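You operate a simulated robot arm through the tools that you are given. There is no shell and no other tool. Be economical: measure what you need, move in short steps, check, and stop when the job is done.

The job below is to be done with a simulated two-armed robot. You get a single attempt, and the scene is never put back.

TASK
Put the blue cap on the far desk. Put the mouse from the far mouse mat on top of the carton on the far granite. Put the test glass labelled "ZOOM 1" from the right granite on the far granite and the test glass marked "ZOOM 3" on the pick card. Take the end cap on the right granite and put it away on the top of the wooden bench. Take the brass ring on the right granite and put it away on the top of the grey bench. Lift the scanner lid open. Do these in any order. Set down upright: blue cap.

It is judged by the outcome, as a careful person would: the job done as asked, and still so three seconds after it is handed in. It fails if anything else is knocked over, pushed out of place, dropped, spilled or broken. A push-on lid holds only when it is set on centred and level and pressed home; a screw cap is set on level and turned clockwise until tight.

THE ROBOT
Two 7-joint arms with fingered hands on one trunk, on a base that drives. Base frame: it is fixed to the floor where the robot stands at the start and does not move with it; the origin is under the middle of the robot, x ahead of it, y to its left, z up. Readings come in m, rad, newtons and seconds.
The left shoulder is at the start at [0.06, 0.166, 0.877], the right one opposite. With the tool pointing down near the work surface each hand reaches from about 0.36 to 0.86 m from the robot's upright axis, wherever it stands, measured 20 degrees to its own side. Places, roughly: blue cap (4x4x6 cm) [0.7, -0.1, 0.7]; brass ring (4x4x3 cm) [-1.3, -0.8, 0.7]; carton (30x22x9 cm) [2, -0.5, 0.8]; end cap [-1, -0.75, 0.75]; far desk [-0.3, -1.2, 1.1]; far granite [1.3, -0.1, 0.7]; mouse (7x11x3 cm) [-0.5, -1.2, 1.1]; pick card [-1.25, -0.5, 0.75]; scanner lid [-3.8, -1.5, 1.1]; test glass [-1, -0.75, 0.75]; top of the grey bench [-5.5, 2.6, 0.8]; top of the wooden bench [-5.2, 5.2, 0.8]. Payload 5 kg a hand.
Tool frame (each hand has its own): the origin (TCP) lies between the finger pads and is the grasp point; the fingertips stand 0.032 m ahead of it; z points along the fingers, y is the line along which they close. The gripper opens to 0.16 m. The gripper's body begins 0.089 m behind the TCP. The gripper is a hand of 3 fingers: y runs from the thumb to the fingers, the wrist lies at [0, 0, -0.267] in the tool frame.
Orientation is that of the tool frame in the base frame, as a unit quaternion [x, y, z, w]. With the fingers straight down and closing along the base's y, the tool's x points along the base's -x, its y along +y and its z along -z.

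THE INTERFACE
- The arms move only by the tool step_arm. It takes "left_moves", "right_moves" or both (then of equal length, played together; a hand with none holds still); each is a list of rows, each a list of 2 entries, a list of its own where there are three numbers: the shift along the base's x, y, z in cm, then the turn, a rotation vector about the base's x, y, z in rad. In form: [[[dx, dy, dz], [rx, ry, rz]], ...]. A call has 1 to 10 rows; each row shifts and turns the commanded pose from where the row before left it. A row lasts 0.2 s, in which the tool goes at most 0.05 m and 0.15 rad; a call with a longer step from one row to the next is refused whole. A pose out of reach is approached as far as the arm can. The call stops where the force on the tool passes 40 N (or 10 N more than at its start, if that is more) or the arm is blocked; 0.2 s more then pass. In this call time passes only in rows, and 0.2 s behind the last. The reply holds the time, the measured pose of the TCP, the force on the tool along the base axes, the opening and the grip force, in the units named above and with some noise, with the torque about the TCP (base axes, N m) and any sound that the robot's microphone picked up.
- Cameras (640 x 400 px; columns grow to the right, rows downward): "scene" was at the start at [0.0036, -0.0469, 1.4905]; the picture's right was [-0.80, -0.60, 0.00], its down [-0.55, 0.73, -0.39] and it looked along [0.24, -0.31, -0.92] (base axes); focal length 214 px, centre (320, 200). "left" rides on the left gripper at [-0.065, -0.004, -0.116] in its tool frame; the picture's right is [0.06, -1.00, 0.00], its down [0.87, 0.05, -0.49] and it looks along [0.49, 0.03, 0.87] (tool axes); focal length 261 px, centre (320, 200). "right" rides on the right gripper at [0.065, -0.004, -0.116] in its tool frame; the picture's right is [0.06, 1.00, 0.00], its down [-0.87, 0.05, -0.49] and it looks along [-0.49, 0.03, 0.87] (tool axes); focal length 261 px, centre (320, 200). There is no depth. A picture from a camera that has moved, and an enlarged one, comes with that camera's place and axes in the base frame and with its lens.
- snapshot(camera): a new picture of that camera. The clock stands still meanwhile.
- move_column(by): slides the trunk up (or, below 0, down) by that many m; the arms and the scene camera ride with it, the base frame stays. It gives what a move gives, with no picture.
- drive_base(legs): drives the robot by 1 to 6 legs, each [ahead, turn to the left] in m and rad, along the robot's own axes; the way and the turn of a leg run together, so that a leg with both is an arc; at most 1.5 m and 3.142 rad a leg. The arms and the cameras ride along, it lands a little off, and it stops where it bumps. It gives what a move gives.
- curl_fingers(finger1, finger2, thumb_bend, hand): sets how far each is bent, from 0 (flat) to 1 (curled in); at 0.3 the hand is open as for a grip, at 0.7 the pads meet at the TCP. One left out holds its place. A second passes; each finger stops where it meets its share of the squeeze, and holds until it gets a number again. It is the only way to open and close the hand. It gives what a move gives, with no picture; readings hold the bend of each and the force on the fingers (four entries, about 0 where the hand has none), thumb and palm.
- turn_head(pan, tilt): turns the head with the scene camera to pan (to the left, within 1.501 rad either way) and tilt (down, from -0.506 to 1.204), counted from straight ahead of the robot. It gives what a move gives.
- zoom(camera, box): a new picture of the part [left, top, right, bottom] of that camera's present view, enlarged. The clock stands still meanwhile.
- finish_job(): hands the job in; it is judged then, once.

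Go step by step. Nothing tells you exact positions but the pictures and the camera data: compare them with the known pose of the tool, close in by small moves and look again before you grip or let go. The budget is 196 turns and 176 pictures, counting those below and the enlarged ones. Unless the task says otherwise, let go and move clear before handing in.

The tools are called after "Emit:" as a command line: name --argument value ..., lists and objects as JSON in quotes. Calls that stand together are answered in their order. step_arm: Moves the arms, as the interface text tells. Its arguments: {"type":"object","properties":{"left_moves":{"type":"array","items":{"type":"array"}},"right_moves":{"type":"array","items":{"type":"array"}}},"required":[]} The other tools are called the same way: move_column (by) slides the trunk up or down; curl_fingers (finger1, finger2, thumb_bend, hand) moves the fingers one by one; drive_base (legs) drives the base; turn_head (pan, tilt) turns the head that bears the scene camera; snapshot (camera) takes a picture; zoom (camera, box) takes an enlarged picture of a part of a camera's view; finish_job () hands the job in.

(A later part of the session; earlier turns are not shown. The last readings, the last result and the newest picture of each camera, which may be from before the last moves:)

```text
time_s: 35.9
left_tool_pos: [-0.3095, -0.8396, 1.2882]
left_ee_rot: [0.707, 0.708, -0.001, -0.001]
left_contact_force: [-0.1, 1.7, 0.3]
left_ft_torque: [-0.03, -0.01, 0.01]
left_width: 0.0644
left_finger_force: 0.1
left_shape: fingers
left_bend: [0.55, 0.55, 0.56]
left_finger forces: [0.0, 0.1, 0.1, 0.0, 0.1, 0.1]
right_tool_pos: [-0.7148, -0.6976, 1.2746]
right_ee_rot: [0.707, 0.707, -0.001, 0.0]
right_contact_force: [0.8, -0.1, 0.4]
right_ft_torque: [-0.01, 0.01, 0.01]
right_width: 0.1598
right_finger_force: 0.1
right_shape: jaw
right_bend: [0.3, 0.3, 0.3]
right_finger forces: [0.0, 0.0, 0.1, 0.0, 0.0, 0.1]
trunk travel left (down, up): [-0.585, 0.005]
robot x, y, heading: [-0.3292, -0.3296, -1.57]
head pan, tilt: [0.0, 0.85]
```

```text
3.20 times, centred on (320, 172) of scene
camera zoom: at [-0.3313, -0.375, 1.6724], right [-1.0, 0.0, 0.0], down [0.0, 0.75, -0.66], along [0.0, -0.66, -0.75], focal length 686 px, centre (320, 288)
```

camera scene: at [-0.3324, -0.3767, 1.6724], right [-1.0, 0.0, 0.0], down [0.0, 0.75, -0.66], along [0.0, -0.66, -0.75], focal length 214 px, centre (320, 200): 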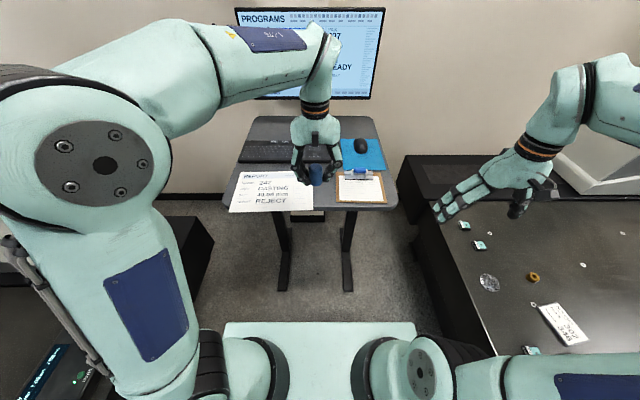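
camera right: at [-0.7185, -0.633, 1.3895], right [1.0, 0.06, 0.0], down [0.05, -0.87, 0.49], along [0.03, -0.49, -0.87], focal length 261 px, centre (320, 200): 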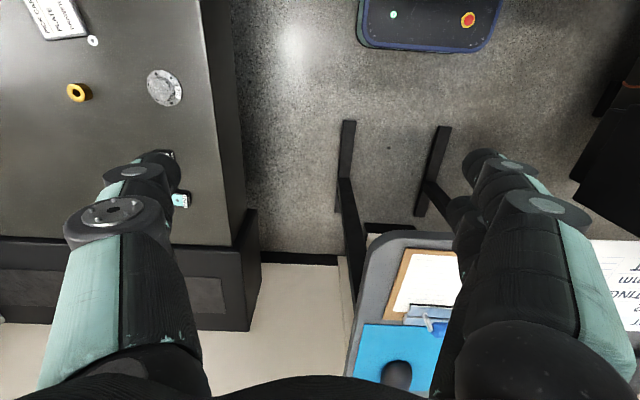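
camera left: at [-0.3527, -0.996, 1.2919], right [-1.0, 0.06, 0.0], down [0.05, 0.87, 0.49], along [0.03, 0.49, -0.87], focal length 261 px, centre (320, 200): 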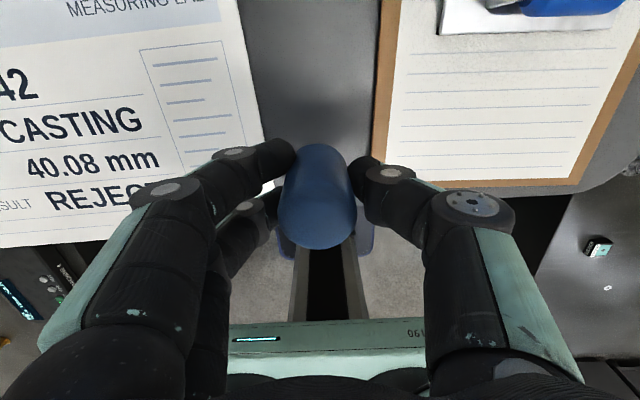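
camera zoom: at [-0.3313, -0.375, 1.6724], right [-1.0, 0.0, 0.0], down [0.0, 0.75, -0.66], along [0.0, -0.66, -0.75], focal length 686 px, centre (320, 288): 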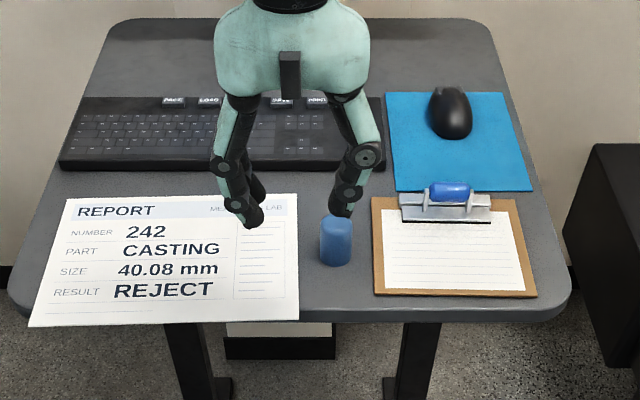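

The cap stands on the desk; quick check that it's upright, then I'll turn to the mouse with the right hand.

Emit:
step_arm --left_moves '[[[4, 3, 0], [0, 0, 0]], [[4, 3, 0], [0, 0, 0]], [[3, 3, 0], [0, 0, 0]]]'

Emit:
zoom --camera "scene" --box '[280, 130, 400, 205]'

```text
time_s: 36.7
left_tool_pos: [-0.1991, -0.7487, 1.2863]
left_ee_rot: [0.707, 0.707, -0.002, 0.0]
left_contact_force: [0.4, 0.5, -0.5]
left_ft_torque: [-0.04, 0.05, 0.03]
left_width: 0.0646
left_finger_force: 0.1
left_shape: fingers
left_bend: [0.55, 0.55, 0.56]
left_finger forces: [0.0, 0.0, 0.0, 0.0, 0.1, 0.0]
right_tool_pos: [-0.7125, -0.6974, 1.2754]
right_ee_rot: [0.708, 0.707, -0.001, 0.0]
right_contact_force: [1.2, 0.6, 1.2]
right_ft_torque: [-0.06, 0.08, 0.01]
right_width: 0.1599
right_finger_force: 0.0
right_shape: jaw
right_bend: [0.3, 0.3, 0.3]
right_finger forces: [0.0, 0.0, 0.0, 0.0, 0.0, 0.0]
trunk travel left (down, up): [-0.585, 0.005]
robot x, y, heading: [-0.3308, -0.3265, -1.57]
head pan, tilt: [0.0, 0.85]
```

```text
5.33 times, centred on (340, 168) of scene
camera zoom: at [-0.3297, -0.3749, 1.6724], right [-1.0, 0.0, 0.0], down [0.0, 0.75, -0.66], along [0.0, -0.66, -0.75], focal length 1144 px, centre (213, 373)
```

zoom: 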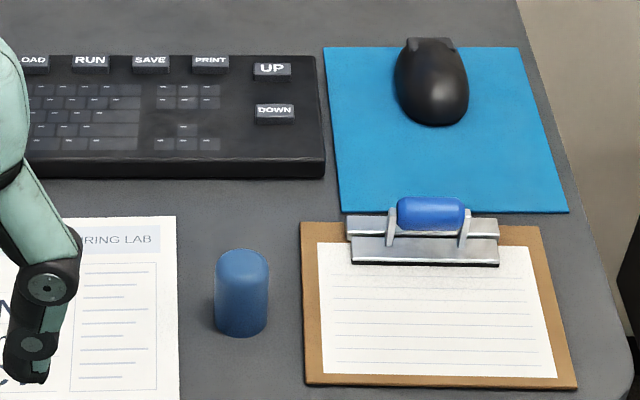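

The cap stands upright. The mouse is at about [-0.518,-1.207], slightly out of reach; I'll drive 0.13 m closer and bring the right hand above it.

Emit:
drive_base --legs '[[0.13, 0]]'

Emit:
step_arm --right_moves '[[[4, -3, 0], [0, 0, 0]], [[4, -3, 0], [0, 0, 0]], [[3, -4, 0], [0, 0, 0]], [[3, -4, 0], [0, 0, 0]], [[3, -4, 0], [0, 0, 0]], [[2, -4, 0], [0, 0, 0]], [[0, -5, 0], [0, 0, 0]], [[0, -5, 0], [0, 0, 0]]]'

Emit:
snapshot --camera "right"

```text
time_s: 38.0
left_tool_pos: [-0.2015, -0.8839, 1.286]
left_ee_rot: [0.707, 0.708, 0.0, -0.001]
left_contact_force: [0.4, -0.2, 0.0]
left_ft_torque: [0.06, -0.01, -0.01]
left_width: 0.0649
left_finger_force: 0.0
left_shape: fingers
left_bend: [0.55, 0.55, 0.56]
left_finger forces: [0.1, 0.0, 0.0, 0.1, 0.1, 0.1]
right_tool_pos: [-0.7137, -0.8319, 1.2739]
right_ee_rot: [0.707, 0.707, 0.0, -0.001]
right_contact_force: [-0.2, -0.1, 0.4]
right_ft_torque: [0.04, -0.02, 0.0]
right_width: 0.1599
right_finger_force: 0.1
right_shape: jaw
right_bend: [0.3, 0.3, 0.3]
right_finger forces: [0.0, 0.0, 0.1, 0.0, 0.1, 0.0]
trunk travel left (down, up): [-0.585, 0.005]
robot x, y, heading: [-0.3277, -0.461, -1.572]
head pan, tilt: [0.0, 0.85]
```

```text
time_s: 39.8
left_tool_pos: [-0.1995, -0.8824, 1.2865]
left_ee_rot: [0.706, 0.708, 0.001, 0.0]
left_contact_force: [0.3, -0.5, -0.4]
left_ft_torque: [0.04, 0.01, 0.02]
left_width: 0.0647
left_finger_force: 0.1
left_shape: fingers
left_bend: [0.55, 0.55, 0.56]
left_finger forces: [0.0, 0.0, 0.1, 0.1, 0.1, 0.0]
right_tool_pos: [-0.5234, -1.1505, 1.2719]
right_ee_rot: [0.707, 0.708, 0.001, -0.001]
right_contact_force: [1.1, 0.0, -1.1]
right_ft_torque: [0.02, 0.05, -0.01]
right_width: 0.1598
right_finger_force: 0.1
right_shape: jaw
right_bend: [0.3, 0.3, 0.3]
right_finger forces: [0.0, 0.0, 0.0, 0.1, 0.0, 0.1]
trunk travel left (down, up): [-0.585, 0.005]
robot x, y, heading: [-0.3309, -0.4581, -1.57]
head pan, tilt: [0.0, 0.85]
```

```text
148 pictures are left
camera right: at [-0.5269, -1.0865, 1.3876], right [1.0, 0.06, 0.0], down [0.06, -0.87, 0.49], along [0.03, -0.49, -0.87], focal length 261 px, centre (320, 200)
```

right: 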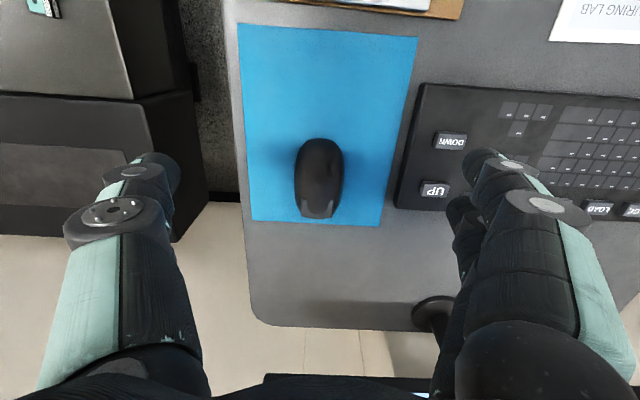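

The mouse is at about [-0.519,-1.217]. I'll narrow the right hand to clear the keyboard, then move above and lower.

Emit:
curl_fingers --hand "right" --finger1 0.43 --finger2 0.43 --thumb_bend 0.43

Emit:
step_arm --right_moves '[[[0.4, -3.3, 0], [0, 0, 0]], [[0, -3.3, -2], [0, 0, 0]], [[0, 0, -4], [0, 0, 0]], [[0, 0, -4], [0, 0, 0]], [[0, 0, -1.5], [0, 0, 0]]]'

Emit:
snapshot --camera "right"

Emit:
snapshot --camera "scene"

```text
time_s: 40.8
left_tool_pos: [-0.2005, -0.883, 1.2865]
left_ee_rot: [0.707, 0.707, 0.0, 0.0]
left_contact_force: [-0.6, -0.4, -0.5]
left_ft_torque: [-0.03, 0.01, 0.01]
left_width: 0.0646
left_finger_force: 0.1
left_shape: fingers
left_bend: [0.55, 0.55, 0.56]
left_finger forces: [0.0, 0.0, 0.1, 0.0, 0.1, 0.0]
right_tool_pos: [-0.5243, -1.1488, 1.2725]
right_ee_rot: [0.707, 0.707, 0.0, 0.0]
right_contact_force: [0.0, -0.5, 0.4]
right_ft_torque: [-0.03, -0.02, 0.02]
right_width: 0.1166
right_finger_force: 0.0
right_shape: fingers
right_bend: [0.43, 0.43, 0.43]
right_finger forces: [0.1, 0.1, 0.1, 0.0, 0.1, 0.0]
trunk travel left (down, up): [-0.585, 0.005]
robot x, y, heading: [-0.3285, -0.4585, -1.572]
head pan, tilt: [0.0, 0.85]
```

```text
time_s: 42.0
left_tool_pos: [-0.2016, -0.881, 1.2868]
left_ee_rot: [0.707, 0.707, 0.0, 0.0]
left_contact_force: [-0.1, 0.1, 0.2]
left_ft_torque: [0.02, 0.0, -0.01]
left_width: 0.0647
left_finger_force: 0.0
left_shape: fingers
left_bend: [0.55, 0.55, 0.56]
left_finger forces: [0.0, 0.1, 0.0, 0.0, 0.0, 0.0]
right_tool_pos: [-0.5198, -1.1974, 1.1683]
right_ee_rot: [0.707, 0.707, 0.0, 0.0]
right_contact_force: [0.0, 0.3, 0.2]
right_ft_torque: [-0.02, -0.03, 0.01]
right_width: 0.1163
right_finger_force: 0.1
right_shape: fingers
right_bend: [0.43, 0.43, 0.43]
right_finger forces: [0.1, 0.0, 0.0, 0.0, 0.0, 0.0]
right hand out of reach, approached as far as the arm can: row 2
trunk travel left (down, up): [-0.585, 0.005]
robot x, y, heading: [-0.3314, -0.4605, -1.573]
head pan, tilt: [0.0, 0.85]
```

```text
147 pictures are left
camera right: at [-0.5235, -1.1329, 1.2838], right [1.0, 0.06, 0.0], down [0.05, -0.87, 0.49], along [0.03, -0.49, -0.87], focal length 261 px, centre (320, 200)
```

right: 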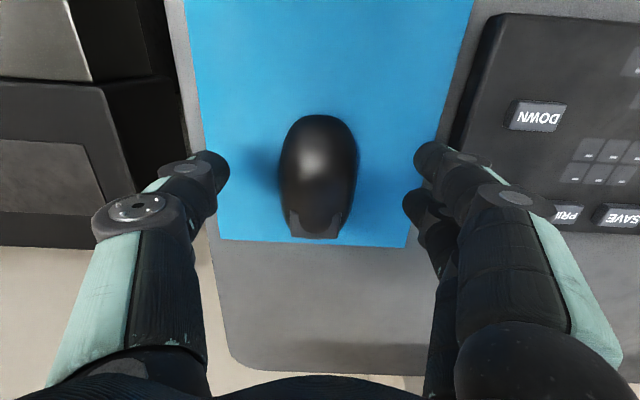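

```text
146 pictures are left
camera scene: at [-0.3324, -0.508, 1.6724], right [-1.0, 0.0, 0.0], down [0.0, 0.75, -0.66], along [0.0, -0.66, -0.75], focal length 214 px, centre (320, 200)
```

scene: 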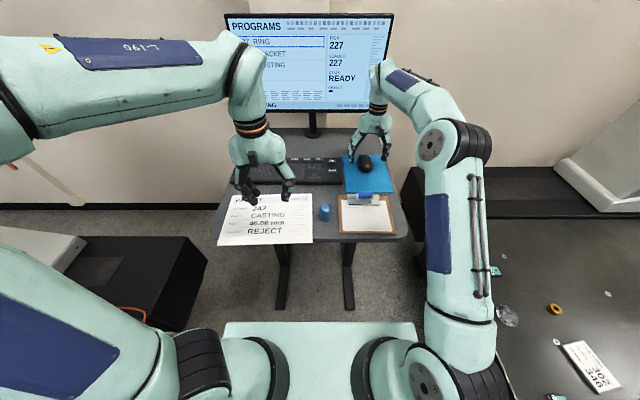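

The mouse is centred between the fingers, about 1.8 cm further. I'll move that, lower, and check.

Emit:
step_arm --right_moves '[[[0, -1.5, -2], [0, 0, 0]], [[0, 0, -1.6], [0, 0, 0]]]'

Emit:
snapshot --camera "right"

```text
time_s: 42.6
left_tool_pos: [-0.2014, -0.8822, 1.2884]
left_ee_rot: [0.707, 0.707, 0.0, 0.001]
left_contact_force: [-0.6, -0.6, 0.0]
left_ft_torque: [-0.03, -0.04, 0.01]
left_width: 0.0645
left_finger_force: 0.0
left_shape: fingers
left_bend: [0.55, 0.55, 0.56]
left_finger forces: [0.0, 0.0, 0.0, 0.0, 0.0, 0.0]
right_tool_pos: [-0.52, -1.2121, 1.1331]
right_ee_rot: [0.707, 0.707, 0.0, 0.001]
right_contact_force: [0.6, 0.4, 0.1]
right_ft_torque: [-0.04, 0.02, 0.0]
right_width: 0.116
right_finger_force: 0.0
right_shape: fingers
right_bend: [0.43, 0.43, 0.43]
right_finger forces: [0.0, 0.1, 0.0, 0.0, 0.0, 0.1]
trunk travel left (down, up): [-0.585, 0.005]
robot x, y, heading: [-0.3317, -0.4604, -1.571]
head pan, tilt: [0.0, 0.85]
```

```text
145 pictures are left
camera right: at [-0.5236, -1.1478, 1.2481], right [1.0, 0.06, 0.0], down [0.05, -0.87, 0.49], along [0.03, -0.49, -0.87], focal length 261 px, centre (320, 200)
```

right: 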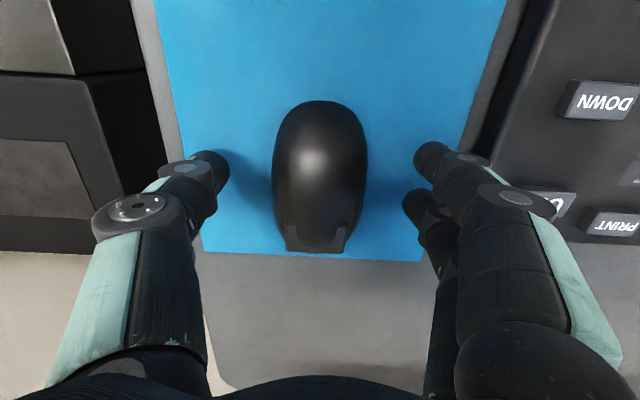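

Emit:
step_arm --right_moves '[[[0, 0, -0.6], [0, 0, 0]]]'

Emit:
curl_fingers --hand "right" --finger1 0.7 --finger2 0.7 --thumb_bend 0.7

Emit:
snapshot --camera "right"

```text
time_s: 43.0
left_tool_pos: [-0.2009, -0.8828, 1.287]
left_ee_rot: [0.708, 0.706, 0.001, 0.0]
left_contact_force: [0.5, 0.3, 0.9]
left_ft_torque: [0.0, 0.0, 0.03]
left_width: 0.0648
left_finger_force: 0.1
left_shape: fingers
left_bend: [0.55, 0.55, 0.56]
left_finger forces: [0.1, 0.0, 0.0, 0.1, 0.0, 0.1]
right_tool_pos: [-0.5187, -1.2137, 1.125]
right_ee_rot: [0.707, 0.707, 0.001, -0.001]
right_contact_force: [0.3, -0.3, -0.6]
right_ft_torque: [-0.01, -0.01, 0.0]
right_width: 0.1165
right_finger_force: 0.0
right_shape: fingers
right_bend: [0.43, 0.43, 0.43]
right_finger forces: [0.1, 0.1, 0.1, 0.0, 0.1, 0.0]
trunk travel left (down, up): [-0.585, 0.005]
robot x, y, heading: [-0.3317, -0.4579, -1.574]
head pan, tilt: [0.0, 0.85]
```

```text
time_s: 44.0
left_tool_pos: [-0.2009, -0.8824, 1.2866]
left_ee_rot: [0.707, 0.707, 0.0, 0.0]
left_contact_force: [-0.1, 0.0, 0.5]
left_ft_torque: [-0.02, -0.02, -0.03]
left_width: 0.0645
left_finger_force: 0.1
left_shape: fingers
left_bend: [0.55, 0.55, 0.56]
left_finger forces: [0.0, 0.1, 0.0, 0.0, 0.1, 0.1]
right_tool_pos: [-0.5201, -1.2137, 1.125]
right_ee_rot: [0.707, 0.707, 0.0, 0.0]
right_contact_force: [-0.3, 0.5, 0.0]
right_ft_torque: [-0.01, 0.04, 0.03]
right_width: 0.0599
right_finger_force: 20.4
right_shape: fingers
right_bend: [0.57, 0.56, 0.62]
right_finger forces: [10.5, 10.3, 0.0, 0.0, 20.7, 0.0]
trunk travel left (down, up): [-0.585, 0.005]
robot x, y, heading: [-0.3294, -0.461, -1.57]
head pan, tilt: [0.0, 0.85]
```

```text
144 pictures are left
camera right: at [-0.5237, -1.1487, 1.2418], right [1.0, 0.06, 0.0], down [0.05, -0.87, 0.49], along [0.03, -0.49, -0.87], focal length 261 px, centre (320, 200)
```

right: 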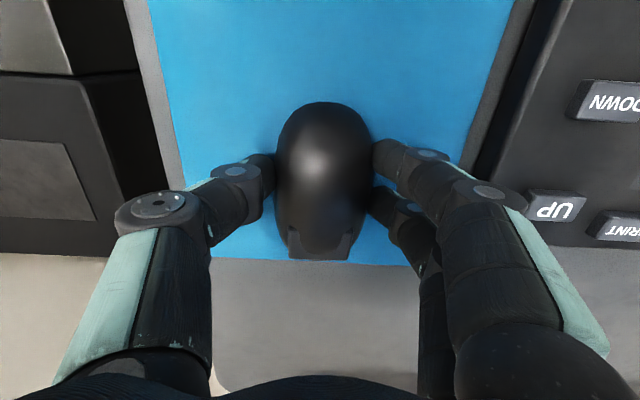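

Gripped at 20 N. I'll lift straight and then draw back.

Emit:
step_arm --right_moves '[[[0, 0, 2], [0, 0, 0]], [[0, 0, 4], [0, 0, 0]], [[0, 2, 4], [0, 0, 0]], [[0, 4, 2], [0, 0, 0]], [[-2, 4, 1], [0, 0, 0]], [[-2, 4, 0], [0, 0, 0]], [[-2, 4, 0], [0, 0, 0]], [[-2, 4, 0], [0, 0, 0]], [[0, 4, 0], [0, 0, 0]], [[0, 4, 0], [0, 0, 0]]]'

Emit:
snapshot --camera "right"

Emit:
zoom --camera "scene" --box '[400, 180, 640, 400]'

```text
time_s: 46.2
left_tool_pos: [-0.2013, -0.8804, 1.288]
left_ee_rot: [0.707, 0.707, 0.0, 0.0]
left_contact_force: [0.2, 0.3, 0.3]
left_ft_torque: [-0.01, -0.01, -0.02]
left_width: 0.0649
left_finger_force: 0.0
left_shape: fingers
left_bend: [0.55, 0.55, 0.56]
left_finger forces: [0.1, 0.0, 0.0, 0.0, 0.0, 0.1]
right_tool_pos: [-0.6005, -0.9123, 1.2572]
right_ee_rot: [0.708, 0.707, 0.001, -0.001]
right_contact_force: [0.9, 0.0, -0.8]
right_ft_torque: [-0.01, -0.05, 0.0]
right_width: 0.0597
right_finger_force: 20.8
right_shape: fingers
right_bend: [0.57, 0.56, 0.63]
right_finger forces: [10.4, 10.3, 0.0, 0.1, 20.3, 0.0]
trunk travel left (down, up): [-0.585, 0.005]
robot x, y, heading: [-0.3294, -0.4617, -1.57]
head pan, tilt: [0.0, 0.85]
```

```text
143 pictures are left
camera right: at [-0.6044, -0.8474, 1.3732], right [1.0, 0.06, 0.0], down [0.05, -0.87, 0.49], along [0.03, -0.49, -0.87], focal length 261 px, centre (320, 200)
```

right: 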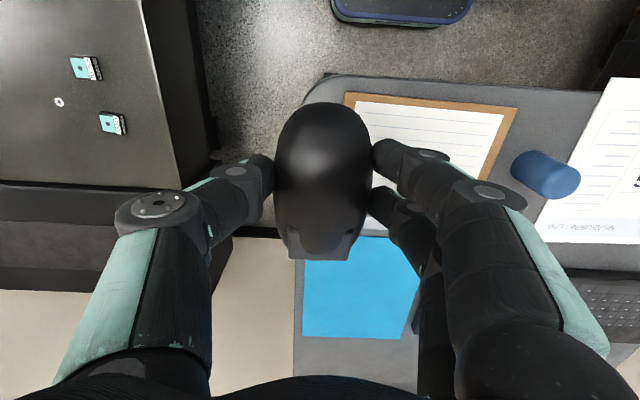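

```text
1.82 times, centred on (520, 290) of scene
camera zoom: at [-0.3328, -0.5064, 1.6724], right [-1.0, 0.0, 0.0], down [0.0, 0.75, -0.66], along [0.0, -0.66, -0.75], focal length 390 px, centre (-44, 36)
```

zoom: 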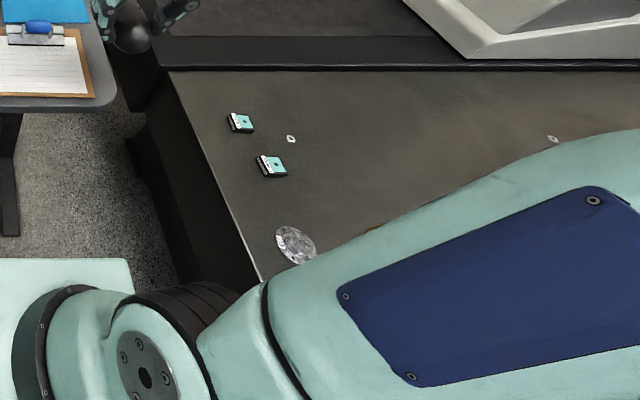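

The mouse is held. I'll turn to face the right granite (toward -x) and look at its items.

Emit:
drive_base --legs '[[-0.04, 0], [0, -1.571]]'

Emit:
turn_head --pan 0.2 --tilt 0.9

Emit:
snapshot --camera "scene"

```text
time_s: 51.1
left_tool_pos: [-0.753, -0.5484, 1.2859]
left_ee_rot: [1.0, -0.002, 0.0, 0.0]
left_contact_force: [0.2, -0.1, 0.3]
left_ft_torque: [-0.02, 0.03, 0.0]
left_width: 0.0647
left_finger_force: 0.1
left_shape: fingers
left_bend: [0.55, 0.55, 0.56]
left_finger forces: [0.0, 0.0, 0.0, 0.1, 0.0, 0.0]
right_tool_pos: [-0.7841, -0.1478, 1.2573]
right_ee_rot: [1.0, -0.001, 0.001, -0.001]
right_contact_force: [0.7, 0.0, -0.8]
right_ft_torque: [0.01, -0.01, 0.0]
right_width: 0.0595
right_finger_force: 20.0
right_shape: fingers
right_bend: [0.57, 0.56, 0.63]
right_finger forces: [9.9, 10.2, 0.0, 0.1, 20.1, 0.1]
trunk travel left (down, up): [-0.585, 0.005]
robot x, y, heading: [-0.3289, -0.4169, 3.138]
head pan, tilt: [0.0, 0.85]
```

```text
time_s: 51.8
left_tool_pos: [-0.7531, -0.5474, 1.286]
left_ee_rot: [1.0, -0.002, 0.0, 0.001]
left_contact_force: [-1.8, 0.7, -0.2]
left_ft_torque: [0.0, 0.02, -0.01]
left_width: 0.0644
left_finger_force: 0.1
left_shape: fingers
left_bend: [0.55, 0.55, 0.56]
left_finger forces: [0.0, 0.0, 0.0, 0.1, 0.0, 0.1]
right_tool_pos: [-0.7856, -0.1486, 1.256]
right_ee_rot: [1.0, -0.002, 0.0, 0.0]
right_contact_force: [0.1, -0.2, -0.6]
right_ft_torque: [0.0, -0.04, -0.01]
right_width: 0.0596
right_finger_force: 20.1
right_shape: fingers
right_bend: [0.57, 0.56, 0.63]
right_finger forces: [10.0, 10.1, 0.1, 0.0, 20.1, 0.0]
trunk travel left (down, up): [-0.585, 0.005]
robot x, y, heading: [-0.3302, -0.4182, 3.138]
head pan, tilt: [0.201, 0.901]
```

```text
141 pictures are left
camera scene: at [-0.3764, -0.4346, 1.6685], right [-0.2, 0.98, 0.0], down [0.77, 0.15, -0.62], along [-0.61, -0.12, -0.78], focal length 214 px, centre (320, 200)
```

scene: 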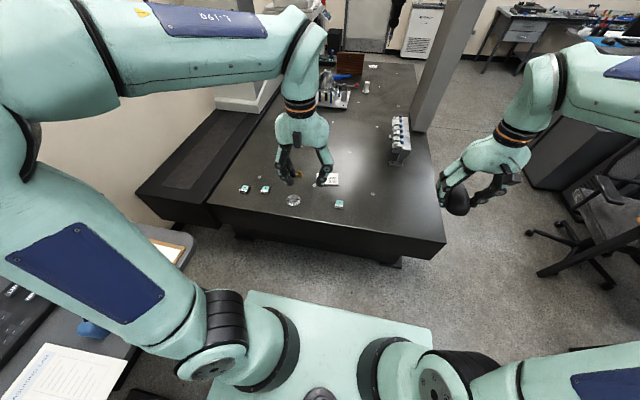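

I'll move in closer, lower the trunk a bit, and zoom to the granite items.

Emit:
drive_base --legs '[[0.15, 0]]'

Emit:
zoom --camera "scene" --box '[200, 160, 360, 260]'

Emit:
snapshot --camera "left"

```text
time_s: 53.1
left_tool_pos: [-0.9043, -0.5493, 1.2866]
left_ee_rot: [1.0, -0.001, 0.001, 0.0]
left_contact_force: [-0.7, 0.5, -1.2]
left_ft_torque: [0.01, -0.07, -0.01]
left_width: 0.0646
left_finger_force: 0.0
left_shape: fingers
left_bend: [0.55, 0.55, 0.56]
left_finger forces: [0.1, 0.1, 0.0, 0.1, 0.0, 0.0]
right_tool_pos: [-0.9345, -0.149, 1.2543]
right_ee_rot: [1.0, -0.001, 0.0, 0.0]
right_contact_force: [-0.6, 0.2, -1.4]
right_ft_torque: [-0.01, -0.09, 0.02]
right_width: 0.0598
right_finger_force: 21.0
right_shape: fingers
right_bend: [0.57, 0.56, 0.63]
right_finger forces: [10.0, 10.3, 0.1, 0.0, 20.2, 0.0]
trunk travel left (down, up): [-0.585, 0.005]
robot x, y, heading: [-0.4803, -0.4187, 3.141]
head pan, tilt: [0.201, 0.901]
```

```text
4.00 times, centred on (280, 210) of scene
camera zoom: at [-0.5275, -0.4344, 1.6684], right [-0.2, 0.98, 0.0], down [0.77, 0.16, -0.62], along [-0.61, -0.12, -0.78], focal length 858 px, centre (480, 160)
```

zoom: 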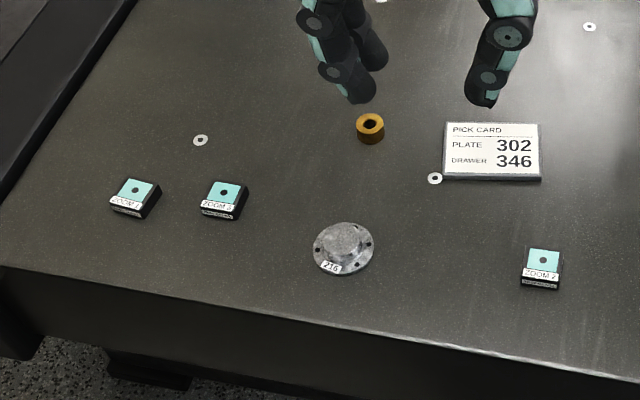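

```text
139 pictures are left
camera left: at [-0.9684, -0.5449, 1.4008], right [0.06, 1.0, 0.0], down [0.87, -0.06, 0.49], along [0.49, -0.03, -0.87], focal length 261 px, centre (320, 200)
```

left: 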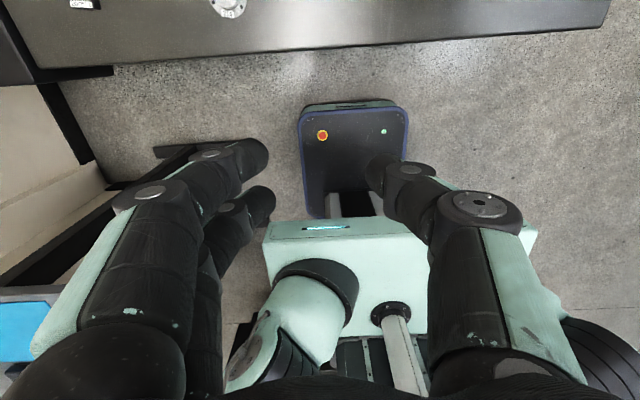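

Three test glasses; I need the labels read closely.

Emit:
zoom --camera "scene" --box '[224, 198, 268, 224]'

Emit:
zoom --camera "scene" --box '[320, 215, 352, 235]'

Emit:
zoom --camera "scene" --box '[270, 180, 340, 235]'

```text
14.55 times, centred on (246, 211) of scene
camera zoom: at [-0.5275, -0.4344, 1.6684], right [-0.2, 0.98, 0.0], down [0.77, 0.16, -0.62], along [-0.61, -0.12, -0.78], focal length 3120 px, centre (1396, 40)
```

zoom: 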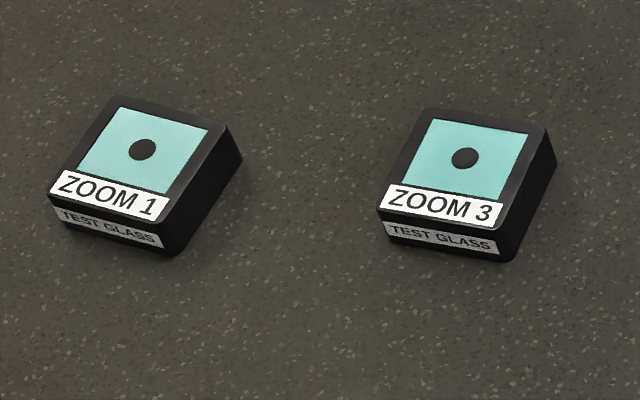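

```text
16.00 times, centred on (336, 225) of scene
camera zoom: at [-0.5275, -0.4344, 1.6684], right [-0.2, 0.98, 0.0], down [0.77, 0.16, -0.62], along [-0.61, -0.12, -0.78], focal length 3432 px, centre (64, -200)
```

zoom: 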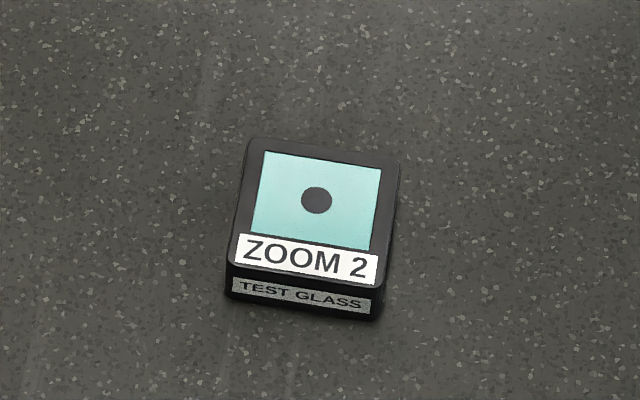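

```text
7.27 times, centred on (305, 208) of scene
camera zoom: at [-0.5275, -0.4344, 1.6684], right [-0.2, 0.98, 0.0], down [0.77, 0.16, -0.62], along [-0.61, -0.12, -0.78], focal length 1560 px, centre (429, 146)
```

zoom: 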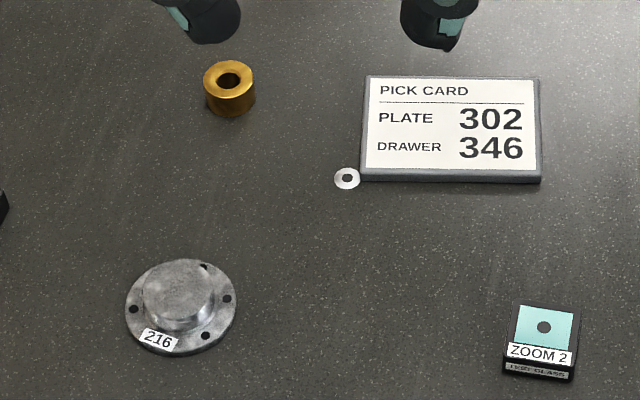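

Labels read: ZOOM 1 at about [-1.112,-1.028], ZOOM 3 at [-1.132,-0.908], pick card at [-1.284,-0.563]. I'll lower the trunk, creep closer, and bring the left hand over ZOOM 3.

Emit:
move_column --by -0.14

Emit:
drive_base --legs '[[0.08, 0]]'

Emit:
step_arm --left_moves '[[[-1, -4.5, -1], [0, 0, 0]], [[-1, -4.5, -1], [0, 0, 0]], [[-2, -4.4, -1], [0, 0, 0]], [[-2, -4.4, -1], [0, 0, 0]], [[-2, -4.4, -1], [0, 0, 0]], [[-2, -4.4, -1], [0, 0, 0]], [[-2, -4.4, -1], [0, 0, 0]], [[-2, -4.4, -1], [0, 0, 0]], [[-1, 0, -4], [0, 0, 0]], [[0, 0, -4], [0, 0, 0]]]'

Emit:
snapshot --camera "left"

```text
time_s: 54.8
left_tool_pos: [-0.9019, -0.548, 1.147]
left_ee_rot: [1.0, -0.001, 0.0, 0.0]
left_contact_force: [0.1, -0.4, -0.1]
left_ft_torque: [0.01, -0.02, -0.01]
left_width: 0.0646
left_finger_force: 0.0
left_shape: fingers
left_bend: [0.55, 0.55, 0.56]
left_finger forces: [0.0, 0.1, 0.0, 0.1, 0.0, 0.1]
right_tool_pos: [-0.9332, -0.1489, 1.1166]
right_ee_rot: [1.0, -0.001, 0.0, -0.001]
right_contact_force: [-0.1, -0.9, -1.4]
right_ft_torque: [0.0, -0.01, 0.0]
right_width: 0.0596
right_finger_force: 20.2
right_shape: fingers
right_bend: [0.57, 0.56, 0.63]
right_finger forces: [10.1, 10.2, 0.0, 0.0, 20.0, 0.1]
trunk travel left (down, up): [-0.445, 0.145]
robot x, y, heading: [-0.4815, -0.4183, 3.142]
head pan, tilt: [0.201, 0.901]
```

```text
time_s: 55.9
left_tool_pos: [-0.9843, -0.5468, 1.1456]
left_ee_rot: [1.0, -0.001, 0.001, -0.001]
left_contact_force: [-0.1, 0.4, -0.3]
left_ft_torque: [-0.02, -0.04, 0.02]
left_width: 0.0645
left_finger_force: 0.1
left_shape: fingers
left_bend: [0.55, 0.55, 0.56]
left_finger forces: [0.0, 0.1, 0.0, 0.0, 0.1, 0.1]
right_tool_pos: [-1.0154, -0.1489, 1.1154]
right_ee_rot: [1.0, -0.001, 0.002, -0.001]
right_contact_force: [-0.8, 0.5, -1.5]
right_ft_torque: [0.03, -0.06, 0.02]
right_width: 0.0594
right_finger_force: 20.8
right_shape: fingers
right_bend: [0.57, 0.56, 0.63]
right_finger forces: [10.1, 10.1, 0.0, 0.0, 20.2, 0.0]
trunk travel left (down, up): [-0.445, 0.145]
robot x, y, heading: [-0.5606, -0.4216, 3.141]
head pan, tilt: [0.201, 0.901]
```

```text
time_s: 58.1
left_tool_pos: [-1.1343, -0.9029, 0.984]
left_ee_rot: [1.0, 0.0, 0.0, 0.0]
left_contact_force: [-0.6, -0.8, 0.5]
left_ft_torque: [0.02, 0.02, 0.03]
left_width: 0.0644
left_finger_force: 0.0
left_shape: fingers
left_bend: [0.55, 0.55, 0.56]
left_finger forces: [0.0, 0.1, 0.0, 0.0, 0.1, 0.0]
right_tool_pos: [-1.0142, -0.1496, 1.1173]
right_ee_rot: [1.0, -0.001, 0.001, 0.001]
right_contact_force: [-0.6, -0.1, -1.1]
right_ft_torque: [0.0, -0.03, -0.01]
right_width: 0.06
right_finger_force: 20.2
right_shape: fingers
right_bend: [0.57, 0.56, 0.63]
right_finger forces: [9.9, 10.2, 0.0, 0.0, 20.1, 0.1]
trunk travel left (down, up): [-0.445, 0.145]
robot x, y, heading: [-0.5594, -0.4188, 3.139]
head pan, tilt: [0.201, 0.901]
```

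```text
135 pictures are left
camera left: at [-1.1985, -0.8998, 1.1003], right [0.06, 1.0, 0.0], down [0.87, -0.06, 0.49], along [0.49, -0.03, -0.87], focal length 261 px, centre (320, 200)
```

left: 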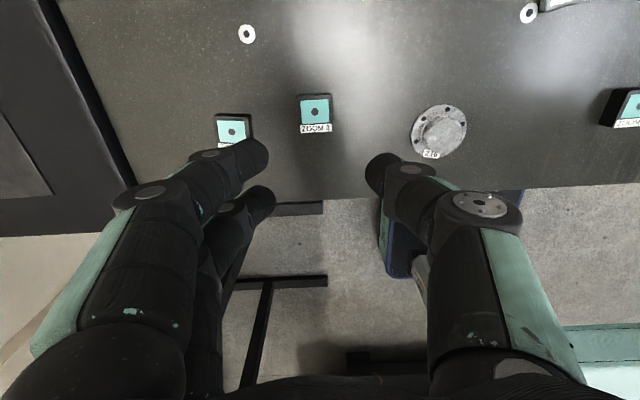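

ZOOM 3 is at [-1.128,-0.909]. I'll open slightly and lower over it.

Emit:
curl_fingers --hand "left" --finger1 0.48 --finger2 0.48 --thumb_bend 0.48

Emit:
step_arm --left_moves '[[[0.5, -0.6, -4], [0, 0, -0.07]], [[0, 0, -5], [0, 0, 0]], [[0, 0, -5], [0, 0, 0]], [[0, 0, -5], [0, 0, 0]]]'

Emit:
snapshot --camera "left"

```text
time_s: 59.1
left_tool_pos: [-1.1333, -0.9019, 0.9868]
left_ee_rot: [1.0, -0.001, 0.0, 0.0]
left_contact_force: [-0.5, -0.3, -0.2]
left_ft_torque: [-0.01, 0.01, 0.02]
left_width: 0.0948
left_finger_force: 0.1
left_shape: fingers
left_bend: [0.48, 0.48, 0.48]
left_finger forces: [0.0, 0.0, 0.0, 0.1, 0.1, 0.0]
right_tool_pos: [-1.0137, -0.1496, 1.1167]
right_ee_rot: [1.0, -0.001, 0.001, 0.0]
right_contact_force: [0.6, 0.4, -1.1]
right_ft_torque: [0.0, -0.01, 0.03]
right_width: 0.0596
right_finger_force: 20.7
right_shape: fingers
right_bend: [0.57, 0.56, 0.63]
right_finger forces: [10.1, 10.2, 0.0, 0.0, 20.1, 0.1]
trunk travel left (down, up): [-0.445, 0.145]
robot x, y, heading: [-0.5606, -0.4224, 3.142]
head pan, tilt: [0.201, 0.901]
```

```text
time_s: 60.1
left_tool_pos: [-1.1278, -0.9088, 0.7967]
left_ee_rot: [0.999, -0.036, 0.0, 0.0]
left_contact_force: [0.2, -0.3, 0.3]
left_ft_torque: [-0.02, -0.01, -0.01]
left_width: 0.0949
left_finger_force: 0.1
left_shape: fingers
left_bend: [0.48, 0.48, 0.48]
left_finger forces: [0.1, 0.0, 0.0, 0.0, 0.0, 0.0]
right_tool_pos: [-1.0159, -0.1481, 1.116]
right_ee_rot: [1.0, -0.001, 0.0, 0.0]
right_contact_force: [0.7, -1.0, -1.7]
right_ft_torque: [0.04, -0.05, -0.01]
right_width: 0.0598
right_finger_force: 20.0
right_shape: fingers
right_bend: [0.57, 0.56, 0.63]
right_finger forces: [10.1, 10.2, 0.1, 0.0, 20.0, 0.1]
trunk travel left (down, up): [-0.445, 0.145]
robot x, y, heading: [-0.5588, -0.4173, 3.142]
head pan, tilt: [0.201, 0.901]
```

```text
134 pictures are left
camera left: at [-1.1927, -0.9005, 0.9116], right [0.13, 0.99, 0.0], down [0.86, -0.12, 0.49], along [0.49, -0.07, -0.87], focal length 261 px, centre (320, 200)
```

left: 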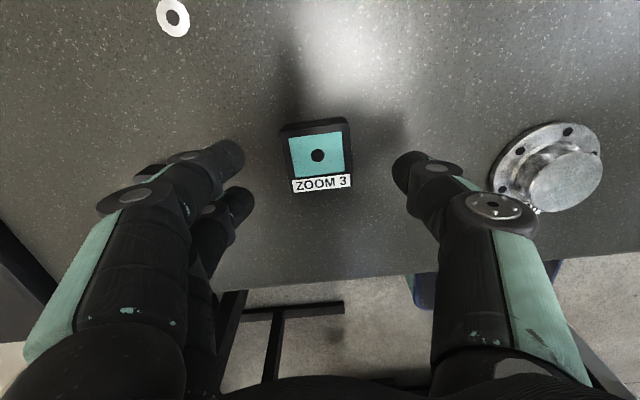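

The glass is actually nearly aligned with the axes; I'll rotate back and lower to grasp height.

Emit:
step_arm --left_moves '[[[0.1, -0.2, -2], [0, 0, 0.07]], [[0, 0, -1.8], [0, 0, 0]]]'

Emit:
snapshot --camera "left"

```text
time_s: 60.7
left_tool_pos: [-1.1267, -0.9092, 0.7593]
left_ee_rot: [1.0, -0.001, 0.001, 0.0]
left_contact_force: [-0.2, 0.4, -0.1]
left_ft_torque: [-0.02, 0.01, 0.02]
left_width: 0.0949
left_finger_force: 0.0
left_shape: fingers
left_bend: [0.48, 0.48, 0.48]
left_finger forces: [0.1, 0.0, 0.1, 0.1, 0.0, 0.0]
right_tool_pos: [-1.0148, -0.1502, 1.1163]
right_ee_rot: [1.0, -0.001, 0.001, 0.0]
right_contact_force: [0.4, -1.1, -0.9]
right_ft_torque: [0.0, -0.04, 0.01]
right_width: 0.0595
right_finger_force: 20.1
right_shape: fingers
right_bend: [0.57, 0.56, 0.63]
right_finger forces: [10.0, 10.2, 0.1, 0.0, 20.1, 0.0]
trunk travel left (down, up): [-0.445, 0.145]
robot x, y, heading: [-0.5576, -0.4214, 3.138]
head pan, tilt: [0.201, 0.901]
```

```text
133 pictures are left
camera left: at [-1.1915, -0.9062, 0.874], right [0.06, 1.0, 0.0], down [0.87, -0.06, 0.49], along [0.49, -0.03, -0.87], focal length 261 px, centre (320, 200)
```

left: 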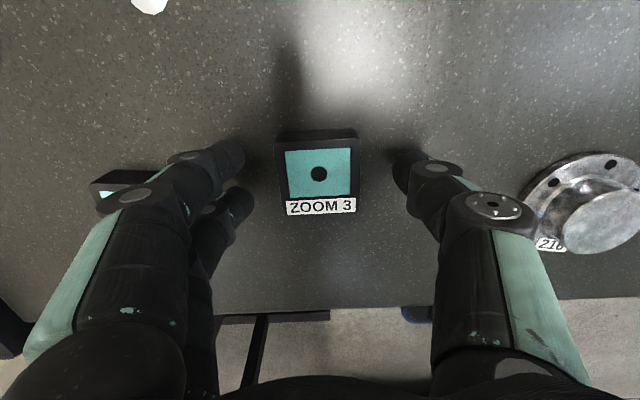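

Emit:
step_arm --left_moves '[[[0.3, 0, -0.8], [0, 0, 0]]]'

Emit:
curl_fingers --hand "left" --finger1 0.7 --finger2 0.7 --thumb_bend 0.7

Emit:
snapshot --camera "left"

```text
time_s: 61.1
left_tool_pos: [-1.1238, -0.9102, 0.7509]
left_ee_rot: [1.0, 0.0, 0.0, 0.0]
left_contact_force: [1.0, -0.3, 0.6]
left_ft_torque: [-0.04, 0.0, 0.02]
left_width: 0.0952
left_finger_force: 0.1
left_shape: fingers
left_bend: [0.48, 0.48, 0.48]
left_finger forces: [0.1, 0.0, 0.1, 0.0, 0.0, 0.0]
right_tool_pos: [-1.0148, -0.1486, 1.1163]
right_ee_rot: [1.0, -0.001, 0.001, 0.0]
right_contact_force: [0.6, 0.0, -1.4]
right_ft_torque: [0.0, -0.04, -0.01]
right_width: 0.0593
right_finger_force: 19.8
right_shape: fingers
right_bend: [0.57, 0.56, 0.63]
right_finger forces: [10.0, 10.2, 0.0, 0.1, 20.1, 0.0]
trunk travel left (down, up): [-0.445, 0.145]
robot x, y, heading: [-0.5577, -0.4188, 3.142]
head pan, tilt: [0.201, 0.901]
```

```text
time_s: 62.1
left_tool_pos: [-1.1231, -0.9106, 0.7518]
left_ee_rot: [1.0, -0.001, 0.0, 0.0]
left_contact_force: [0.3, 0.1, -0.2]
left_ft_torque: [-0.01, -0.01, 0.05]
left_width: 0.0534
left_finger_force: 20.8
left_shape: fingers
left_bend: [0.59, 0.59, 0.63]
left_finger forces: [10.1, 10.1, 0.1, 0.1, 20.0, 0.0]
right_tool_pos: [-1.0127, -0.1485, 1.1159]
right_ee_rot: [1.0, -0.001, 0.001, 0.0]
right_contact_force: [0.1, -0.3, -0.8]
right_ft_torque: [-0.01, -0.04, 0.03]
right_width: 0.06
right_finger_force: 20.6
right_shape: fingers
right_bend: [0.57, 0.56, 0.63]
right_finger forces: [10.1, 10.2, 0.1, 0.0, 20.0, 0.1]
trunk travel left (down, up): [-0.445, 0.145]
robot x, y, heading: [-0.5581, -0.4175, 3.142]
head pan, tilt: [0.201, 0.901]
```

```text
132 pictures are left
camera left: at [-1.1881, -0.9065, 0.8662], right [0.06, 1.0, 0.0], down [0.87, -0.06, 0.49], along [0.49, -0.03, -0.87], focal length 261 px, centre (320, 200)
```

left: 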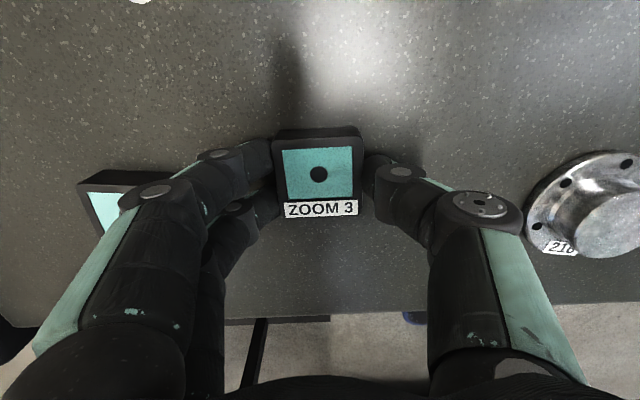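

Held. Lifting and moving over the pick card.

Emit:
step_arm --left_moves '[[[0, 0, 4], [0, 0, 0]], [[0, 0, 5], [0, 0, 0]], [[-2, 4.3, 1], [0, 0, 0]], [[-2, 4.3, 0], [0, 0, 0]], [[-2, 4.3, 0], [0, 0, 0]], [[-2, 4.4, 0], [0, 0, 0]], [[-2, 4.4, 0], [0, 0, 0]], [[-2, 4.4, 0], [0, 0, 0]], [[-2, 4.3, 0], [0, 0, 0]], [[-2, 4.3, 0], [0, 0, 0]]]'

Emit:
snapshot --camera "left"

Emit:
zoom --camera "scene" --box '[240, 150, 400, 250]'

```text
time_s: 64.3
left_tool_pos: [-1.2838, -0.562, 0.8501]
left_ee_rot: [1.0, -0.001, 0.0, 0.001]
left_contact_force: [0.0, -0.4, -1.7]
left_ft_torque: [0.01, -0.01, 0.01]
left_width: 0.0532
left_finger_force: 19.8
left_shape: fingers
left_bend: [0.59, 0.59, 0.64]
left_finger forces: [9.9, 9.8, 0.1, 0.0, 19.5, 0.0]
right_tool_pos: [-1.0152, -0.1486, 1.1169]
right_ee_rot: [1.0, -0.001, 0.001, 0.001]
right_contact_force: [0.6, 0.3, -1.4]
right_ft_torque: [-0.02, -0.04, 0.0]
right_width: 0.0596
right_finger_force: 20.1
right_shape: fingers
right_bend: [0.57, 0.56, 0.63]
right_finger forces: [10.0, 10.3, 0.1, 0.0, 20.2, 0.0]
trunk travel left (down, up): [-0.445, 0.145]
robot x, y, heading: [-0.5578, -0.4218, 3.14]
head pan, tilt: [0.201, 0.901]
```

```text
131 pictures are left
camera left: at [-1.3479, -0.5594, 0.9655], right [0.06, 1.0, 0.0], down [0.87, -0.06, 0.49], along [0.49, -0.03, -0.87], focal length 261 px, centre (320, 200)
```

left: 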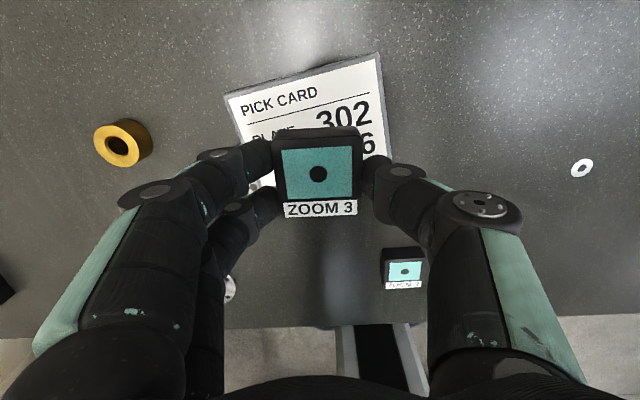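

```text
4.00 times, centred on (320, 200) of scene
camera zoom: at [-0.6064, -0.4333, 1.5285], right [-0.2, 0.98, 0.0], down [0.77, 0.15, -0.62], along [-0.61, -0.12, -0.78], focal length 858 px, centre (320, 200)
```

zoom: 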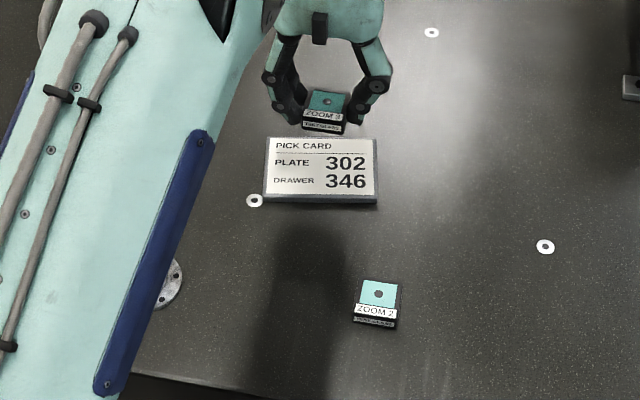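

The card's centre is about [-1.286,-0.568]. Lowering towards it.

Emit:
step_arm --left_moves '[[[-0.2, -0.6, -4], [0, 0, 0]], [[0, 0, -3], [0, 0, 0]], [[0, 0, -0.8], [0, 0, 0]]]'

Emit:
step_arm --left_moves '[[[0, 0, -0.4], [0, 0, 0]]]'

Emit:
step_arm --left_moves '[[[0, 0, -0.3], [0, 0, 0]]]'

Emit:
zoom --camera "scene" --box '[280, 160, 360, 210]'

```text
time_s: 65.1
left_tool_pos: [-1.2862, -0.5686, 0.7707]
left_ee_rot: [1.0, 0.0, -0.001, 0.0]
left_contact_force: [-0.4, 0.7, -0.7]
left_ft_torque: [-0.01, -0.02, 0.0]
left_width: 0.0532
left_finger_force: 19.7
left_shape: fingers
left_bend: [0.59, 0.59, 0.64]
left_finger forces: [9.8, 9.8, 0.0, 0.0, 19.5, 0.0]
right_tool_pos: [-1.0147, -0.1492, 1.1158]
right_ee_rot: [1.0, -0.001, 0.001, 0.0]
right_contact_force: [0.8, -0.4, -1.6]
right_ft_torque: [-0.02, -0.03, 0.01]
right_width: 0.0597
right_finger_force: 20.1
right_shape: fingers
right_bend: [0.57, 0.56, 0.63]
right_finger forces: [10.0, 10.3, 0.0, 0.0, 20.1, 0.1]
trunk travel left (down, up): [-0.445, 0.145]
robot x, y, heading: [-0.5581, -0.4196, 3.139]
head pan, tilt: [0.201, 0.901]
```

```text
time_s: 65.5
left_tool_pos: [-1.2862, -0.5686, 0.7671]
left_ee_rot: [1.0, -0.002, -0.001, 0.0]
left_contact_force: [0.3, 0.1, -1.5]
left_ft_torque: [0.0, -0.01, 0.0]
left_width: 0.0531
left_finger_force: 19.2
left_shape: fingers
left_bend: [0.59, 0.59, 0.64]
left_finger forces: [9.8, 9.7, 0.0, 0.1, 19.6, 0.0]
right_tool_pos: [-1.0145, -0.1484, 1.1156]
right_ee_rot: [1.0, -0.001, 0.001, 0.0]
right_contact_force: [-0.2, 0.3, -0.5]
right_ft_torque: [0.02, -0.01, 0.0]
right_width: 0.0595
right_finger_force: 19.9
right_shape: fingers
right_bend: [0.57, 0.56, 0.63]
right_finger forces: [10.0, 10.3, 0.1, 0.0, 20.3, 0.1]
trunk travel left (down, up): [-0.445, 0.145]
robot x, y, heading: [-0.5606, -0.4207, 3.142]
head pan, tilt: [0.201, 0.901]
```

```text
time_s: 65.9
left_tool_pos: [-1.2854, -0.5693, 0.7643]
left_ee_rot: [1.0, -0.001, 0.0, 0.0]
left_contact_force: [0.7, 0.5, -0.9]
left_ft_torque: [0.0, -0.01, 0.02]
left_width: 0.0531
left_finger_force: 19.4
left_shape: fingers
left_bend: [0.59, 0.59, 0.64]
left_finger forces: [9.8, 9.7, 0.0, 0.0, 19.7, 0.0]
right_tool_pos: [-1.0148, -0.1488, 1.1164]
right_ee_rot: [1.0, -0.001, 0.001, 0.0]
right_contact_force: [0.6, 0.2, -0.8]
right_ft_torque: [0.01, 0.02, 0.03]
right_width: 0.0597
right_finger_force: 20.5
right_shape: fingers
right_bend: [0.57, 0.56, 0.63]
right_finger forces: [10.0, 10.4, 0.0, 0.0, 20.1, 0.0]
trunk travel left (down, up): [-0.445, 0.145]
robot x, y, heading: [-0.5626, -0.4209, 3.135]
head pan, tilt: [0.201, 0.901]
```

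```text
8.00 times, centred on (320, 185) of scene
camera zoom: at [-0.6061, -0.4343, 1.5285], right [-0.2, 0.98, 0.0], down [0.77, 0.16, -0.62], along [-0.61, -0.12, -0.78], focal length 1716 px, centre (320, 320)
```

zoom: 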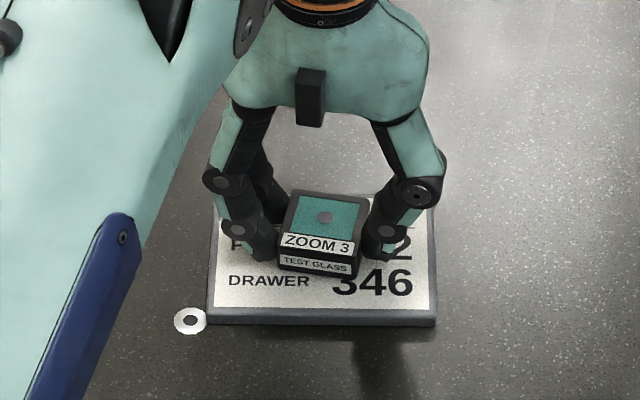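

Emit:
step_arm --left_moves '[[[0.3, 0, -0.3], [0, 0, 0]]]'

Emit:
step_arm --left_moves '[[[0, 0, -0.25], [0, 0, 0]]]'

Emit:
step_arm --left_moves '[[[0, 0, -0.2], [0, 0, 0]]]'

```text
time_s: 66.3
left_tool_pos: [-1.2839, -0.5693, 0.7629]
left_ee_rot: [1.0, -0.001, 0.001, 0.0]
left_contact_force: [-0.4, 1.0, 0.2]
left_ft_torque: [0.02, 0.05, 0.02]
left_width: 0.0531
left_finger_force: 19.6
left_shape: fingers
left_bend: [0.59, 0.59, 0.64]
left_finger forces: [9.8, 9.9, 0.0, 0.0, 19.5, 0.0]
right_tool_pos: [-1.0138, -0.1485, 1.1165]
right_ee_rot: [1.0, -0.001, 0.001, 0.0]
right_contact_force: [-0.4, -0.5, -1.8]
right_ft_torque: [0.0, -0.03, 0.01]
right_width: 0.0595
right_finger_force: 20.2
right_shape: fingers
right_bend: [0.57, 0.56, 0.63]
right_finger forces: [10.1, 10.2, 0.0, 0.0, 20.2, 0.0]
trunk travel left (down, up): [-0.445, 0.145]
robot x, y, heading: [-0.5597, -0.4197, 3.138]
head pan, tilt: [0.201, 0.901]
```

```text
time_s: 66.7
left_tool_pos: [-1.2814, -0.5683, 0.762]
left_ee_rot: [1.0, -0.001, -0.001, 0.001]
left_contact_force: [1.2, 0.8, 9.0]
left_ft_torque: [-0.19, -0.02, 0.01]
left_width: 0.0532
left_finger_force: 20.9
left_shape: fingers
left_bend: [0.59, 0.59, 0.64]
left_finger forces: [10.3, 10.3, 0.0, 0.0, 20.7, 0.0]
right_tool_pos: [-1.0135, -0.1487, 1.1178]
right_ee_rot: [1.0, -0.001, 0.0, 0.001]
right_contact_force: [0.4, -0.4, -1.0]
right_ft_torque: [0.01, -0.02, -0.03]
right_width: 0.0601
right_finger_force: 20.5
right_shape: fingers
right_bend: [0.57, 0.56, 0.63]
right_finger forces: [10.0, 10.2, 0.0, 0.0, 20.1, 0.1]
trunk travel left (down, up): [-0.445, 0.145]
robot x, y, heading: [-0.5608, -0.4173, 3.14]
head pan, tilt: [0.201, 0.901]
```

```text
time_s: 67.1
left_tool_pos: [-1.2831, -0.5677, 0.7619]
left_ee_rot: [1.0, -0.001, -0.002, 0.0]
left_contact_force: [2.2, 0.1, 21.7]
left_ft_torque: [-0.36, -0.12, 0.04]
left_width: 0.0531
left_finger_force: 24.2
left_shape: fingers
left_bend: [0.6, 0.6, 0.64]
left_finger forces: [12.4, 14.2, 0.0, 0.0, 21.8, 0.1]
right_tool_pos: [-1.0136, -0.1479, 1.1172]
right_ee_rot: [1.0, -0.002, 0.0, 0.0]
right_contact_force: [-0.2, 0.1, -0.1]
right_ft_torque: [0.02, -0.01, 0.02]
right_width: 0.0597
right_finger_force: 20.4
right_shape: fingers
right_bend: [0.57, 0.56, 0.63]
right_finger forces: [10.0, 10.3, 0.0, 0.0, 20.2, 0.0]
trunk travel left (down, up): [-0.445, 0.145]
robot x, y, heading: [-0.5603, -0.4268, 3.138]
head pan, tilt: [0.201, 0.901]
```

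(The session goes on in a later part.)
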